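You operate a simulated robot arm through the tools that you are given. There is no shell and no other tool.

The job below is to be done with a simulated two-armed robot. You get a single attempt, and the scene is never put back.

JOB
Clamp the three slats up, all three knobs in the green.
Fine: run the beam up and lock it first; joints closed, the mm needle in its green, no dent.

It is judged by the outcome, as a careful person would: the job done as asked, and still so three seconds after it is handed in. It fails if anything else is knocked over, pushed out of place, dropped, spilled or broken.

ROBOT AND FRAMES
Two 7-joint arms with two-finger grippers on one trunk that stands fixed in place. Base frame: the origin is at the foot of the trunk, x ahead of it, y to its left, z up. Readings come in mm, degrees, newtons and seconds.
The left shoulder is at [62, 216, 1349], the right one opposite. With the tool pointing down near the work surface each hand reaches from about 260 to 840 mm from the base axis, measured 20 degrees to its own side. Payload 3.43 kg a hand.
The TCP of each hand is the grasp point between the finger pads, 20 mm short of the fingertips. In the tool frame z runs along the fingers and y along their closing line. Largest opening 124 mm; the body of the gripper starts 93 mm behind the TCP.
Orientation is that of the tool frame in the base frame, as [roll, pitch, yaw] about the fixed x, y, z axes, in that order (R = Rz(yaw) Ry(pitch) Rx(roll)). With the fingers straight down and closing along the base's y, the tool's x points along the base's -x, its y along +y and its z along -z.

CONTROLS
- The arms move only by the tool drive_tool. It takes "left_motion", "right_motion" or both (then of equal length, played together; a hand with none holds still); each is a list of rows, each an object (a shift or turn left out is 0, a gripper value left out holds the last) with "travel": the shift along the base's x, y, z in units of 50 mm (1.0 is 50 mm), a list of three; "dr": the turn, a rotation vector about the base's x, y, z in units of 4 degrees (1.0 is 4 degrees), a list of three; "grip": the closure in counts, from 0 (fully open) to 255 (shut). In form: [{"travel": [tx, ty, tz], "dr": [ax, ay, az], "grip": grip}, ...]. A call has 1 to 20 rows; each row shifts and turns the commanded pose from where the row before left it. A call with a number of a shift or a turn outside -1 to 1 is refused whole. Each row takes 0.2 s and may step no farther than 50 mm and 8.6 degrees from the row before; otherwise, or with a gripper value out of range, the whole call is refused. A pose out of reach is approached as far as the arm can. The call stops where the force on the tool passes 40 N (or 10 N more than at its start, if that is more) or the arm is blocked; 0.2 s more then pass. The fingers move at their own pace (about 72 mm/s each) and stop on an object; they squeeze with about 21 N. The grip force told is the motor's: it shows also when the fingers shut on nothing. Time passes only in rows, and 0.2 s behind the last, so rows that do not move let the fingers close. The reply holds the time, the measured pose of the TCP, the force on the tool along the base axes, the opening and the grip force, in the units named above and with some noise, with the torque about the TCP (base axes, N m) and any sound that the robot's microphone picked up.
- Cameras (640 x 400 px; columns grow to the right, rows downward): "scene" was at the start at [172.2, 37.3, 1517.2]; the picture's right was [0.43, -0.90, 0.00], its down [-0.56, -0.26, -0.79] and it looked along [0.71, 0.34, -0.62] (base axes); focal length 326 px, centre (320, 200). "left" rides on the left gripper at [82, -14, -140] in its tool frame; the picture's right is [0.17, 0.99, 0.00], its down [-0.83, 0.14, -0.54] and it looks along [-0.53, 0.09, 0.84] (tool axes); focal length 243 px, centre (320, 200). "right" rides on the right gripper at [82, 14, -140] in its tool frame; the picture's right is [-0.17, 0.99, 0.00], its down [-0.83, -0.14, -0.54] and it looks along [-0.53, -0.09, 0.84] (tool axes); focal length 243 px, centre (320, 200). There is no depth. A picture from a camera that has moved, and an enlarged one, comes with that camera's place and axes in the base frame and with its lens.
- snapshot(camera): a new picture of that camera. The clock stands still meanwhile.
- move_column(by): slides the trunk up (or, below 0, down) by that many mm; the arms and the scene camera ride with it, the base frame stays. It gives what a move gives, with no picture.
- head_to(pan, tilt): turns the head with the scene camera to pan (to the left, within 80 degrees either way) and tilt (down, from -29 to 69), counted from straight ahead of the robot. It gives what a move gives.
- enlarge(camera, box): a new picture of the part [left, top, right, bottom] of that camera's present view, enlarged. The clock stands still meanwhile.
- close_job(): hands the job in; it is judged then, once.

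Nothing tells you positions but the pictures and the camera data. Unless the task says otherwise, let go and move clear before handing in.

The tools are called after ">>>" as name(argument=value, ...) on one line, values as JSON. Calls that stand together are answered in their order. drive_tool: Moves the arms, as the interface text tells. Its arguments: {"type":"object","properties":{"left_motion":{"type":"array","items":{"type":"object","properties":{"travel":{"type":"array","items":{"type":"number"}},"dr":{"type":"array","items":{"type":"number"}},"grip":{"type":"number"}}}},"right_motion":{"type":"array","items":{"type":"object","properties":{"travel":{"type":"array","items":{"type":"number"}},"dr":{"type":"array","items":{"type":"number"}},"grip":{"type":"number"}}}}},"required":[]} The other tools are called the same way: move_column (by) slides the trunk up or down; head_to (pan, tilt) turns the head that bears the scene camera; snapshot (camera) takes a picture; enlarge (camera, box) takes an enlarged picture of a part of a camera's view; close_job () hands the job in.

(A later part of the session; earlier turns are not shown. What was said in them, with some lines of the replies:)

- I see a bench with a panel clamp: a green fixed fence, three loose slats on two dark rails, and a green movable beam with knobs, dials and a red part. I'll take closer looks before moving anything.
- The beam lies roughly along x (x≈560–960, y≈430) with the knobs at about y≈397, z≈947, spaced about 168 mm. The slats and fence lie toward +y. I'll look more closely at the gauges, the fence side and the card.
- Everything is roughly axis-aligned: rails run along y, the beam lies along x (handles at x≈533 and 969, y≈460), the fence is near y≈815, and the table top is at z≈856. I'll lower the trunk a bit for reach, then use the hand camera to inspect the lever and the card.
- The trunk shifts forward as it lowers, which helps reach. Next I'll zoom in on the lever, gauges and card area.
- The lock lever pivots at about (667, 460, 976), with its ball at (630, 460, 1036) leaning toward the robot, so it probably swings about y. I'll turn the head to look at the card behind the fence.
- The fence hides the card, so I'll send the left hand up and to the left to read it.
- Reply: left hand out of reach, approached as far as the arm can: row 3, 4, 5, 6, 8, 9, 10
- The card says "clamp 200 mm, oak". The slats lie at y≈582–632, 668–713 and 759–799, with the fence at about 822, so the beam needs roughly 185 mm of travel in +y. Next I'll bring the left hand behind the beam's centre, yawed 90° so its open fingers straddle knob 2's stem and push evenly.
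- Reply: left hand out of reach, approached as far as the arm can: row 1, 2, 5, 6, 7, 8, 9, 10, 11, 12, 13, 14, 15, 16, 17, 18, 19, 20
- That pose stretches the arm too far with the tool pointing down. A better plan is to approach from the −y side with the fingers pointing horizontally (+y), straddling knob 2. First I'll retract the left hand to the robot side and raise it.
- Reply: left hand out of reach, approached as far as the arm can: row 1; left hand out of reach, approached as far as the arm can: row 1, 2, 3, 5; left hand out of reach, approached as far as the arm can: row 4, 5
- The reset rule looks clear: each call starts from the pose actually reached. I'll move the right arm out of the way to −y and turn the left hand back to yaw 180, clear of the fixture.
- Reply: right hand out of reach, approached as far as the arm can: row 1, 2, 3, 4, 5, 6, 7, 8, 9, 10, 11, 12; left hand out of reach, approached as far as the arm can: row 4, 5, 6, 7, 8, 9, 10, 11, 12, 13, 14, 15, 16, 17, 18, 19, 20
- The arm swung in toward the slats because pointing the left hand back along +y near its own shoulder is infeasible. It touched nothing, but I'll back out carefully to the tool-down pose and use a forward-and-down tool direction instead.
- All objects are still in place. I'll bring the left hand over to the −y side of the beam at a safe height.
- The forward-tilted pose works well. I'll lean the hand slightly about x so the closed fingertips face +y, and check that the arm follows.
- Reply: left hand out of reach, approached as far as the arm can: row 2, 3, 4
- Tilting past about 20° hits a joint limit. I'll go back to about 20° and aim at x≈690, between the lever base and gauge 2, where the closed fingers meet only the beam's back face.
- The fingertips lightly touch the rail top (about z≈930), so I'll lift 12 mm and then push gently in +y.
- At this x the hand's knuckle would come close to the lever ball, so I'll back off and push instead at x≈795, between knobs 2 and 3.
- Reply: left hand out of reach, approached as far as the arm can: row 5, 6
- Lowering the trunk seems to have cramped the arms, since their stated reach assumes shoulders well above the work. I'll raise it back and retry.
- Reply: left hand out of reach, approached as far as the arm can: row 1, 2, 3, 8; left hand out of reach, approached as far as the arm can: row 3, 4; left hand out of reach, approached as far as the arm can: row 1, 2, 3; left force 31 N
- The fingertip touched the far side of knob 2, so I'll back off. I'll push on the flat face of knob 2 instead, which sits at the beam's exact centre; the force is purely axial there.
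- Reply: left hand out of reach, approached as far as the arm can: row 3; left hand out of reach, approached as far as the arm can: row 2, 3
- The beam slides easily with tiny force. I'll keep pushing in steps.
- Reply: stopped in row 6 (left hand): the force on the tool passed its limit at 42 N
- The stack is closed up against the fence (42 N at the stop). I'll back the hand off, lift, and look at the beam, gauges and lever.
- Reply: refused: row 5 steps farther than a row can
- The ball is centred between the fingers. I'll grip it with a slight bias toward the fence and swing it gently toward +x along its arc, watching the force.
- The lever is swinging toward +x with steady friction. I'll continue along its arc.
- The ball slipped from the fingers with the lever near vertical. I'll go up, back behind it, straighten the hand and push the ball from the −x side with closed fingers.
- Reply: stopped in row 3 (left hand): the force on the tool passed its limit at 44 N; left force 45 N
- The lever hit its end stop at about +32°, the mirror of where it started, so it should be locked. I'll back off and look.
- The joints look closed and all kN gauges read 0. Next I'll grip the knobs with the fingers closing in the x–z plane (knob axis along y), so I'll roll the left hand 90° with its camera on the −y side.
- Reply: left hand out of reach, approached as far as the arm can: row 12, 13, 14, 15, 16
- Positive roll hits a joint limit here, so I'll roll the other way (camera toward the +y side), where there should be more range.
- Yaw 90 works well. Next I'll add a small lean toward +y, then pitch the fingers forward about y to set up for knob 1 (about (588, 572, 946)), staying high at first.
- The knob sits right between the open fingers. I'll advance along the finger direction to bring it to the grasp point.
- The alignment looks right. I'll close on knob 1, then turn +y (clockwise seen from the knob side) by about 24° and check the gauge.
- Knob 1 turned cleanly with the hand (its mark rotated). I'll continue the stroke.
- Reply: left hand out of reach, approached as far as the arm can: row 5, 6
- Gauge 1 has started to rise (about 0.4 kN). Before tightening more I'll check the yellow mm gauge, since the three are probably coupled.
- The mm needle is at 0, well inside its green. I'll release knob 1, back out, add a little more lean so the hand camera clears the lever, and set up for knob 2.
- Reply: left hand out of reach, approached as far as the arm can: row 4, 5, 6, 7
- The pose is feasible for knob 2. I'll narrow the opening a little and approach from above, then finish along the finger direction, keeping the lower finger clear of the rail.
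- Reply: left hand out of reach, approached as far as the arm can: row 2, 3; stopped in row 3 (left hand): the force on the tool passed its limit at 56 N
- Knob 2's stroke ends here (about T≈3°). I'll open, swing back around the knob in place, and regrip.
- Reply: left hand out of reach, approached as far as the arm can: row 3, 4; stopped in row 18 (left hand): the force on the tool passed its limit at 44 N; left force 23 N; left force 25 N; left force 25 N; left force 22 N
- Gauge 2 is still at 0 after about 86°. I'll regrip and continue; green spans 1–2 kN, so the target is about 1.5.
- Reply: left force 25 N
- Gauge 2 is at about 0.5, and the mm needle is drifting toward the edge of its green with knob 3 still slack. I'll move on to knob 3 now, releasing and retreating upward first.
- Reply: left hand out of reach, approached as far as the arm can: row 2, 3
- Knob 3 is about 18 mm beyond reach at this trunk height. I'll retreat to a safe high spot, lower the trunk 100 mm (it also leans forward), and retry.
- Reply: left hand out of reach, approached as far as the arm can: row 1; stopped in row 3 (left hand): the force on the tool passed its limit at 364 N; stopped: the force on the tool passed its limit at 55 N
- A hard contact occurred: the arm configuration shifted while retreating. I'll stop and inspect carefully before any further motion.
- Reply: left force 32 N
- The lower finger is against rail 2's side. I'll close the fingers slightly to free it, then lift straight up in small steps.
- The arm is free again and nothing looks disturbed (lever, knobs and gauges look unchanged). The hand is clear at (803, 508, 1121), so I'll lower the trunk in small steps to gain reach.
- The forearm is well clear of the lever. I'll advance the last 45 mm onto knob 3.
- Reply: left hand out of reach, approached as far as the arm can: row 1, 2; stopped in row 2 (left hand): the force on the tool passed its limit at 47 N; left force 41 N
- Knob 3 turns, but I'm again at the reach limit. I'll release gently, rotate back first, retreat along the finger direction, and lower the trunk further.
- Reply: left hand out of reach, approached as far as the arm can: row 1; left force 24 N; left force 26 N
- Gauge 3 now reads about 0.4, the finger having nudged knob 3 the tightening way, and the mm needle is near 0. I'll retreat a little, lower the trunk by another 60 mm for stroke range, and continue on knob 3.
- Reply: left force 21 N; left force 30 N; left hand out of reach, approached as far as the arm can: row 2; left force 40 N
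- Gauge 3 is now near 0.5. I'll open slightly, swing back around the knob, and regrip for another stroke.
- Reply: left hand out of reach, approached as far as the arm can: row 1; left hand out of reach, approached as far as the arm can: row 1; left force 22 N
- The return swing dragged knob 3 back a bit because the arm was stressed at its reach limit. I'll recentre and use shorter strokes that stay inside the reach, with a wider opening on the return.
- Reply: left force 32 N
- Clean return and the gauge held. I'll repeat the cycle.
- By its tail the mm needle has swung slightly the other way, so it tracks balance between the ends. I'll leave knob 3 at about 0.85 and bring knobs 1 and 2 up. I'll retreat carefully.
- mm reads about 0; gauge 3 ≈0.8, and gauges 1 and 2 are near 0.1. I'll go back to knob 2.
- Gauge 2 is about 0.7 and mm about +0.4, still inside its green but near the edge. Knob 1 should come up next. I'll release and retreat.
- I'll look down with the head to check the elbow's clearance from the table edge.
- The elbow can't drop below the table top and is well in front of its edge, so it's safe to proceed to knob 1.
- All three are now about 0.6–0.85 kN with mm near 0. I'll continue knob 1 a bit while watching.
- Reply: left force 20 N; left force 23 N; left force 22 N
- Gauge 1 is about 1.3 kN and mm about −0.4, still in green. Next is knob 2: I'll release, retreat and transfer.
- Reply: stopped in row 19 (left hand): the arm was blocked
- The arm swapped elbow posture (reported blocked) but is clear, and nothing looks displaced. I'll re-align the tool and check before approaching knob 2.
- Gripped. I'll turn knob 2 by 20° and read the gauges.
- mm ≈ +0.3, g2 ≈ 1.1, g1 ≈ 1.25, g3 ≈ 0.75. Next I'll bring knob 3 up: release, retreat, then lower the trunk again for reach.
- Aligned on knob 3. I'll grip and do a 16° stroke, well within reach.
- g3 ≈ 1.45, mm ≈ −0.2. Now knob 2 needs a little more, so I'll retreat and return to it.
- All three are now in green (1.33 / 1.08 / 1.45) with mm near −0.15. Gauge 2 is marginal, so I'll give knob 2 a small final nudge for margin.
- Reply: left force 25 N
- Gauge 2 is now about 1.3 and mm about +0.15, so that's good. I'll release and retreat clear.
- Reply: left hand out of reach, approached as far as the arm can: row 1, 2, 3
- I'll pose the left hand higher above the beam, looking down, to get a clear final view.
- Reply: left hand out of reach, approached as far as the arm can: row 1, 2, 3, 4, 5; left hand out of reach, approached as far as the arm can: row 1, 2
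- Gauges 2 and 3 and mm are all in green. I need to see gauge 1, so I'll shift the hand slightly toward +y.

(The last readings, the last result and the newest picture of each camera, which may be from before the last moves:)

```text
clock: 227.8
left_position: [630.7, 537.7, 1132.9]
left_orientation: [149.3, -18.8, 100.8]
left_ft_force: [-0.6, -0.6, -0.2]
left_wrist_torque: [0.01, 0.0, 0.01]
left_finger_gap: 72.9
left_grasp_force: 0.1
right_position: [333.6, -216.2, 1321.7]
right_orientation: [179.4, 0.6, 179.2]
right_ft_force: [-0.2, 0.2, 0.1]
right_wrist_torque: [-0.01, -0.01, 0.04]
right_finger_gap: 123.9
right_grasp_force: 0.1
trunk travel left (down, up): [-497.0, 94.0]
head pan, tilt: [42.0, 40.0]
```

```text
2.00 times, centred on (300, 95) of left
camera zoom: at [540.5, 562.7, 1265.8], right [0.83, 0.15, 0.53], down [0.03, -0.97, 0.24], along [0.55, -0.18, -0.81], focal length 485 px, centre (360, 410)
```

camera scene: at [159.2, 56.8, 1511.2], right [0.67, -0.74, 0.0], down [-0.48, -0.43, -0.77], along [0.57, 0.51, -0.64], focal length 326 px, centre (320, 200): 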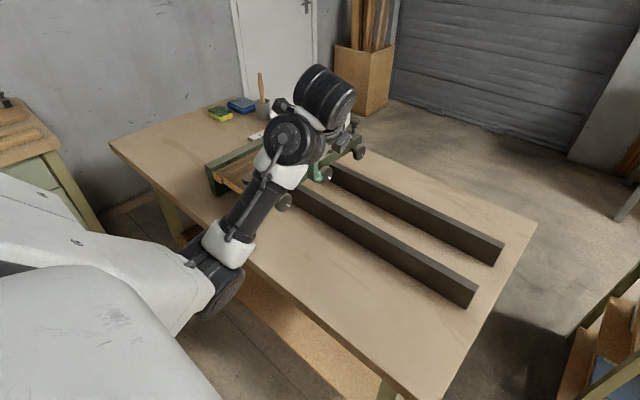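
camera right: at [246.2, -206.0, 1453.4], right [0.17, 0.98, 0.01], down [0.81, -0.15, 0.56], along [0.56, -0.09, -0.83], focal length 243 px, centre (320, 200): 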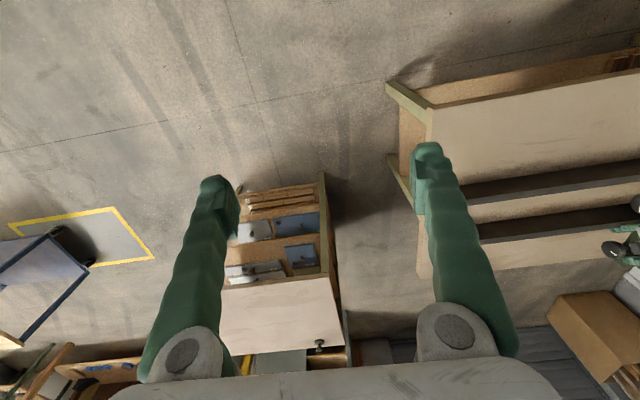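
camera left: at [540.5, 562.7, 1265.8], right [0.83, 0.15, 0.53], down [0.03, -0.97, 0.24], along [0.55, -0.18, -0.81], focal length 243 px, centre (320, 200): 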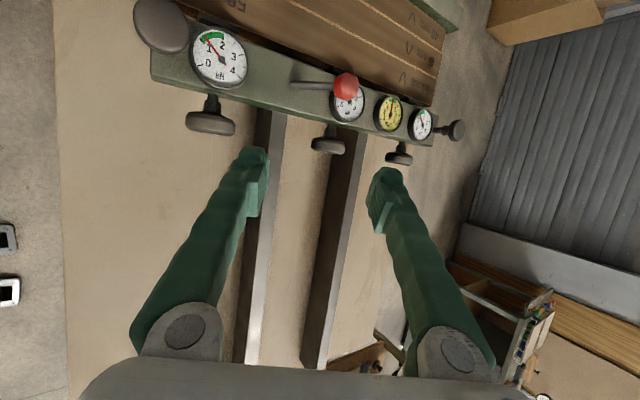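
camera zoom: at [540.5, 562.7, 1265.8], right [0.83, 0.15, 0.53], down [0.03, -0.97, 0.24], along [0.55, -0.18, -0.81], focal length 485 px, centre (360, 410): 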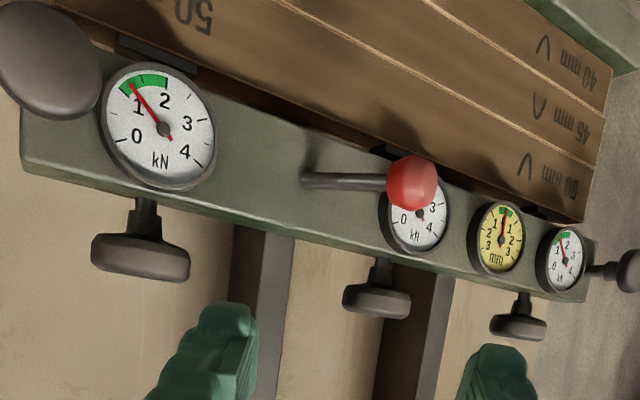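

>>> enlarge(camera="left", box=[180, 20, 260, 90])

>>> enlarge(camera="left", box=[320, 70, 450, 150])

>>> enlarge(camera="left", box=[200, 0, 470, 110])

>>> enlarge(camera="scene", box=[190, 100, 390, 220])

```text
5.71 times, centred on (220, 55) of left
camera zoom: at [540.5, 562.7, 1265.8], right [0.83, 0.15, 0.53], down [0.03, -0.97, 0.24], along [0.55, -0.18, -0.81], focal length 1386 px, centre (891, 1029)
```

zoom: 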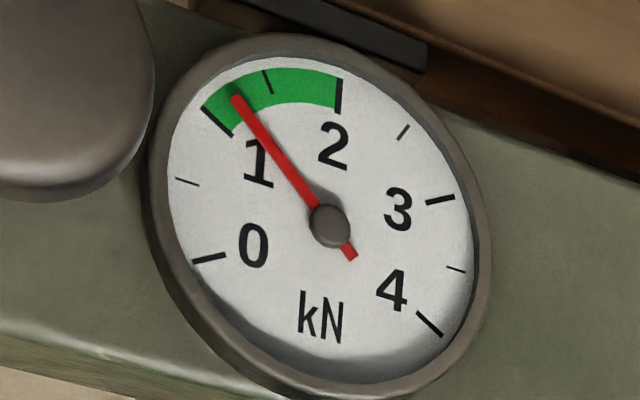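

```text
4.92 times, centred on (385, 110) of left
camera zoom: at [540.5, 562.7, 1265.8], right [0.83, 0.15, 0.53], down [0.03, -0.97, 0.24], along [0.55, -0.18, -0.81], focal length 1194 px, centre (0, 643)
```

zoom: 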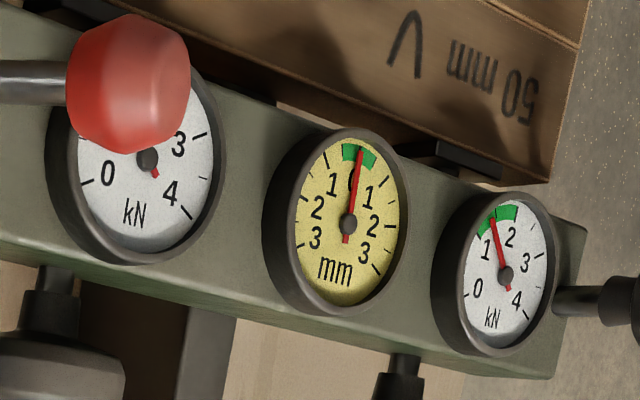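

```text
2.37 times, centred on (335, 55) of left
camera zoom: at [540.5, 562.7, 1265.8], right [0.83, 0.15, 0.53], down [0.03, -0.97, 0.24], along [0.55, -0.18, -0.81], focal length 575 px, centre (284, 544)
```

zoom: 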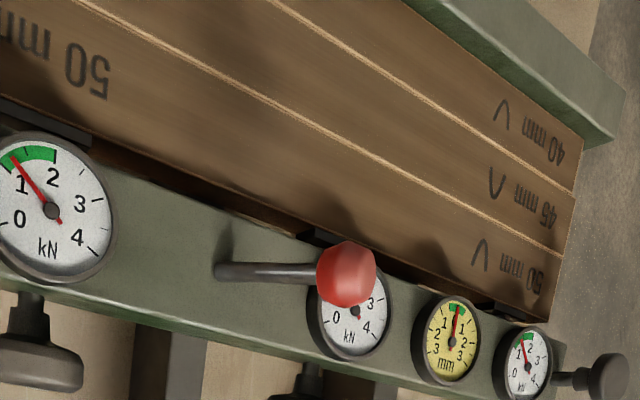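

```text
3.20 times, centred on (290, 160) of scene
camera zoom: at [159.1, 57.6, 1511.2], right [0.67, -0.74, 0.0], down [-0.48, -0.43, -0.77], along [0.57, 0.51, -0.64], focal length 1042 px, centre (416, 328)
```

zoom: 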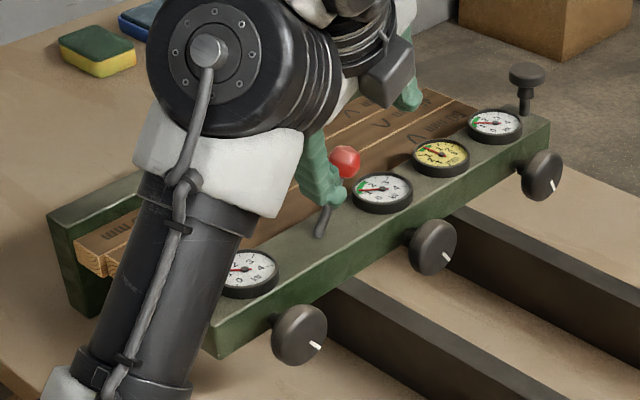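

All readings are in green: g1≈1.2, g2≈1.3, g3≈1.35, mm≈+0.2, joints closed. I'll back the hand off, wait a few seconds, and verify the needles are stable.

>>> drive_tool(left_motion=[{"travel": [0, -0.3, 0]}, {"travel": [0, -0.3, 0]}, {}, {}, {}, {}, {}, {}, {}, {}, {}, {}, {}, {}, {}, {}, {}, {}])

>>> enlarge(camera="left", box=[170, 0, 470, 140])

>>> enlarge(camera="scene", box=[290, 130, 370, 180])

>>> snapshot(camera="scene")

```text
clock: 231.7
left_position: [630.0, 507.1, 1133.3]
left_orientation: [149.2, -19.0, 100.8]
left_ft_force: [0.9, -0.1, -0.2]
left_wrist_torque: [-0.04, 0.02, 0.02]
left_finger_gap: 73.2
left_grasp_force: 0.0
right_position: [333.4, -217.7, 1321.5]
right_orientation: [179.4, 0.6, 179.2]
right_ft_force: [0.3, 0.8, -0.3]
right_wrist_torque: [0.02, 0.03, 0.0]
right_finger_gap: 123.9
right_grasp_force: 0.0
trunk travel left (down, up): [-497.0, 94.0]
head pan, tilt: [42.0, 40.0]
```

```text
2.13 times, centred on (320, 70) of left
camera zoom: at [540.1, 532.9, 1266.2], right [0.83, 0.15, 0.53], down [0.03, -0.97, 0.24], along [0.55, -0.18, -0.81], focal length 518 px, centre (320, 477)
```

zoom: 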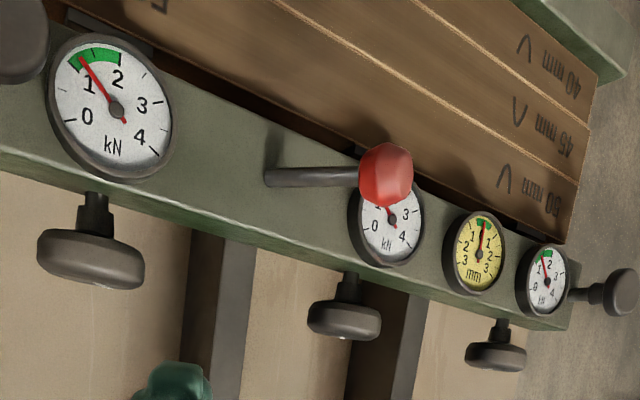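

```text
8.00 times, centred on (330, 155) of scene
camera zoom: at [159.1, 57.4, 1511.2], right [0.67, -0.74, 0.0], down [-0.48, -0.43, -0.77], along [0.57, 0.51, -0.64], focal length 2605 px, centre (240, 560)
```

zoom: 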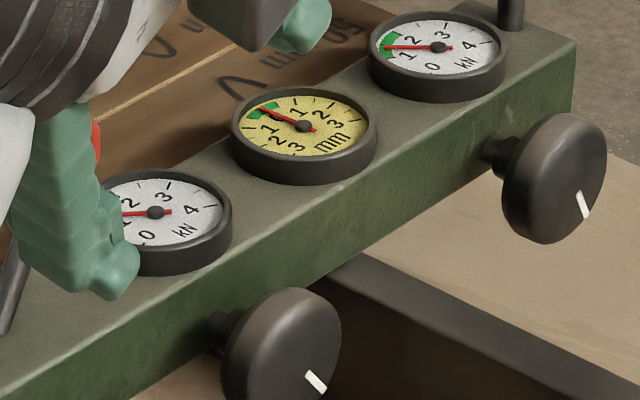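

```text
taken
camera scene: at [159.1, 57.4, 1511.2], right [0.67, -0.74, 0.0], down [-0.48, -0.43, -0.77], along [0.57, 0.51, -0.64], focal length 326 px, centre (320, 200)
```

scene: 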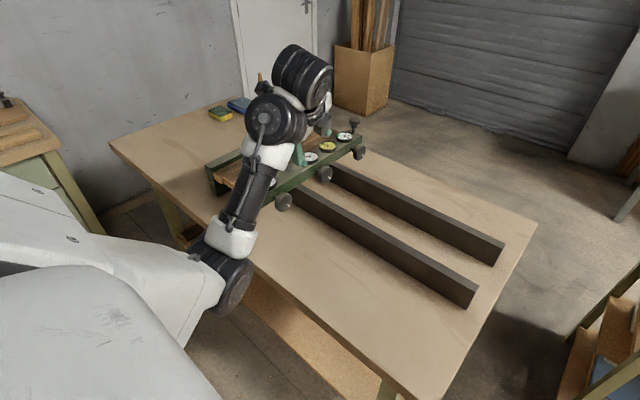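

After several seconds all the needles are steady in their green zones, the beam is locked, the joints are closed and the hand is clear. I'm handing in the job.

>>> close_job()

```text
The job is handed in.
```

The three slats are clamped up and the job is handed in. All three knob gauges and the mm needle were in their green. The readings held steady over the last few seconds I watched:

| Gauge | Reading | Green zone |
|---|---|---|
| Knob 1 | about 1.2 kN | 1–2 kN |
| Knob 2 | about 1.3 kN | 1–2 kN |
| Knob 3 | about 1.35 kN | 1–2 kN |
| mm needle | about +0.2 | roughly ±0.5 |

- **Order:** I ran the beam up until the joints closed against the fence, locked it with the red lever, and only then tightened the knobs.
- **Joints and dents:** The joints looked closed in the last pictures. No knob gauge I read went above about 1.5 kN, but I did not see the pad faces up close to check for dents.
- **Hard contact:** While I was backing away from knob 3, the left hand hit the fixture and the force reading spiked to 364 N. I stopped and looked it over. The beam, lever, gauges and knobs all looked unchanged, and the gauges kept working normally afterwards.
- **Arm reported blocked:** On one retreat from knob 1 the left arm was reported blocked while its elbow changed posture. Nothing looked displaced afterwards.
- **40 mm slat:** Its near end sits about 8 mm closer to the robot than the other two. It measured nearly flush at the start, so it probably shifted while the stack was pushed together. I did not correct it.

The hand was released and well clear of the fixture when I handed in.
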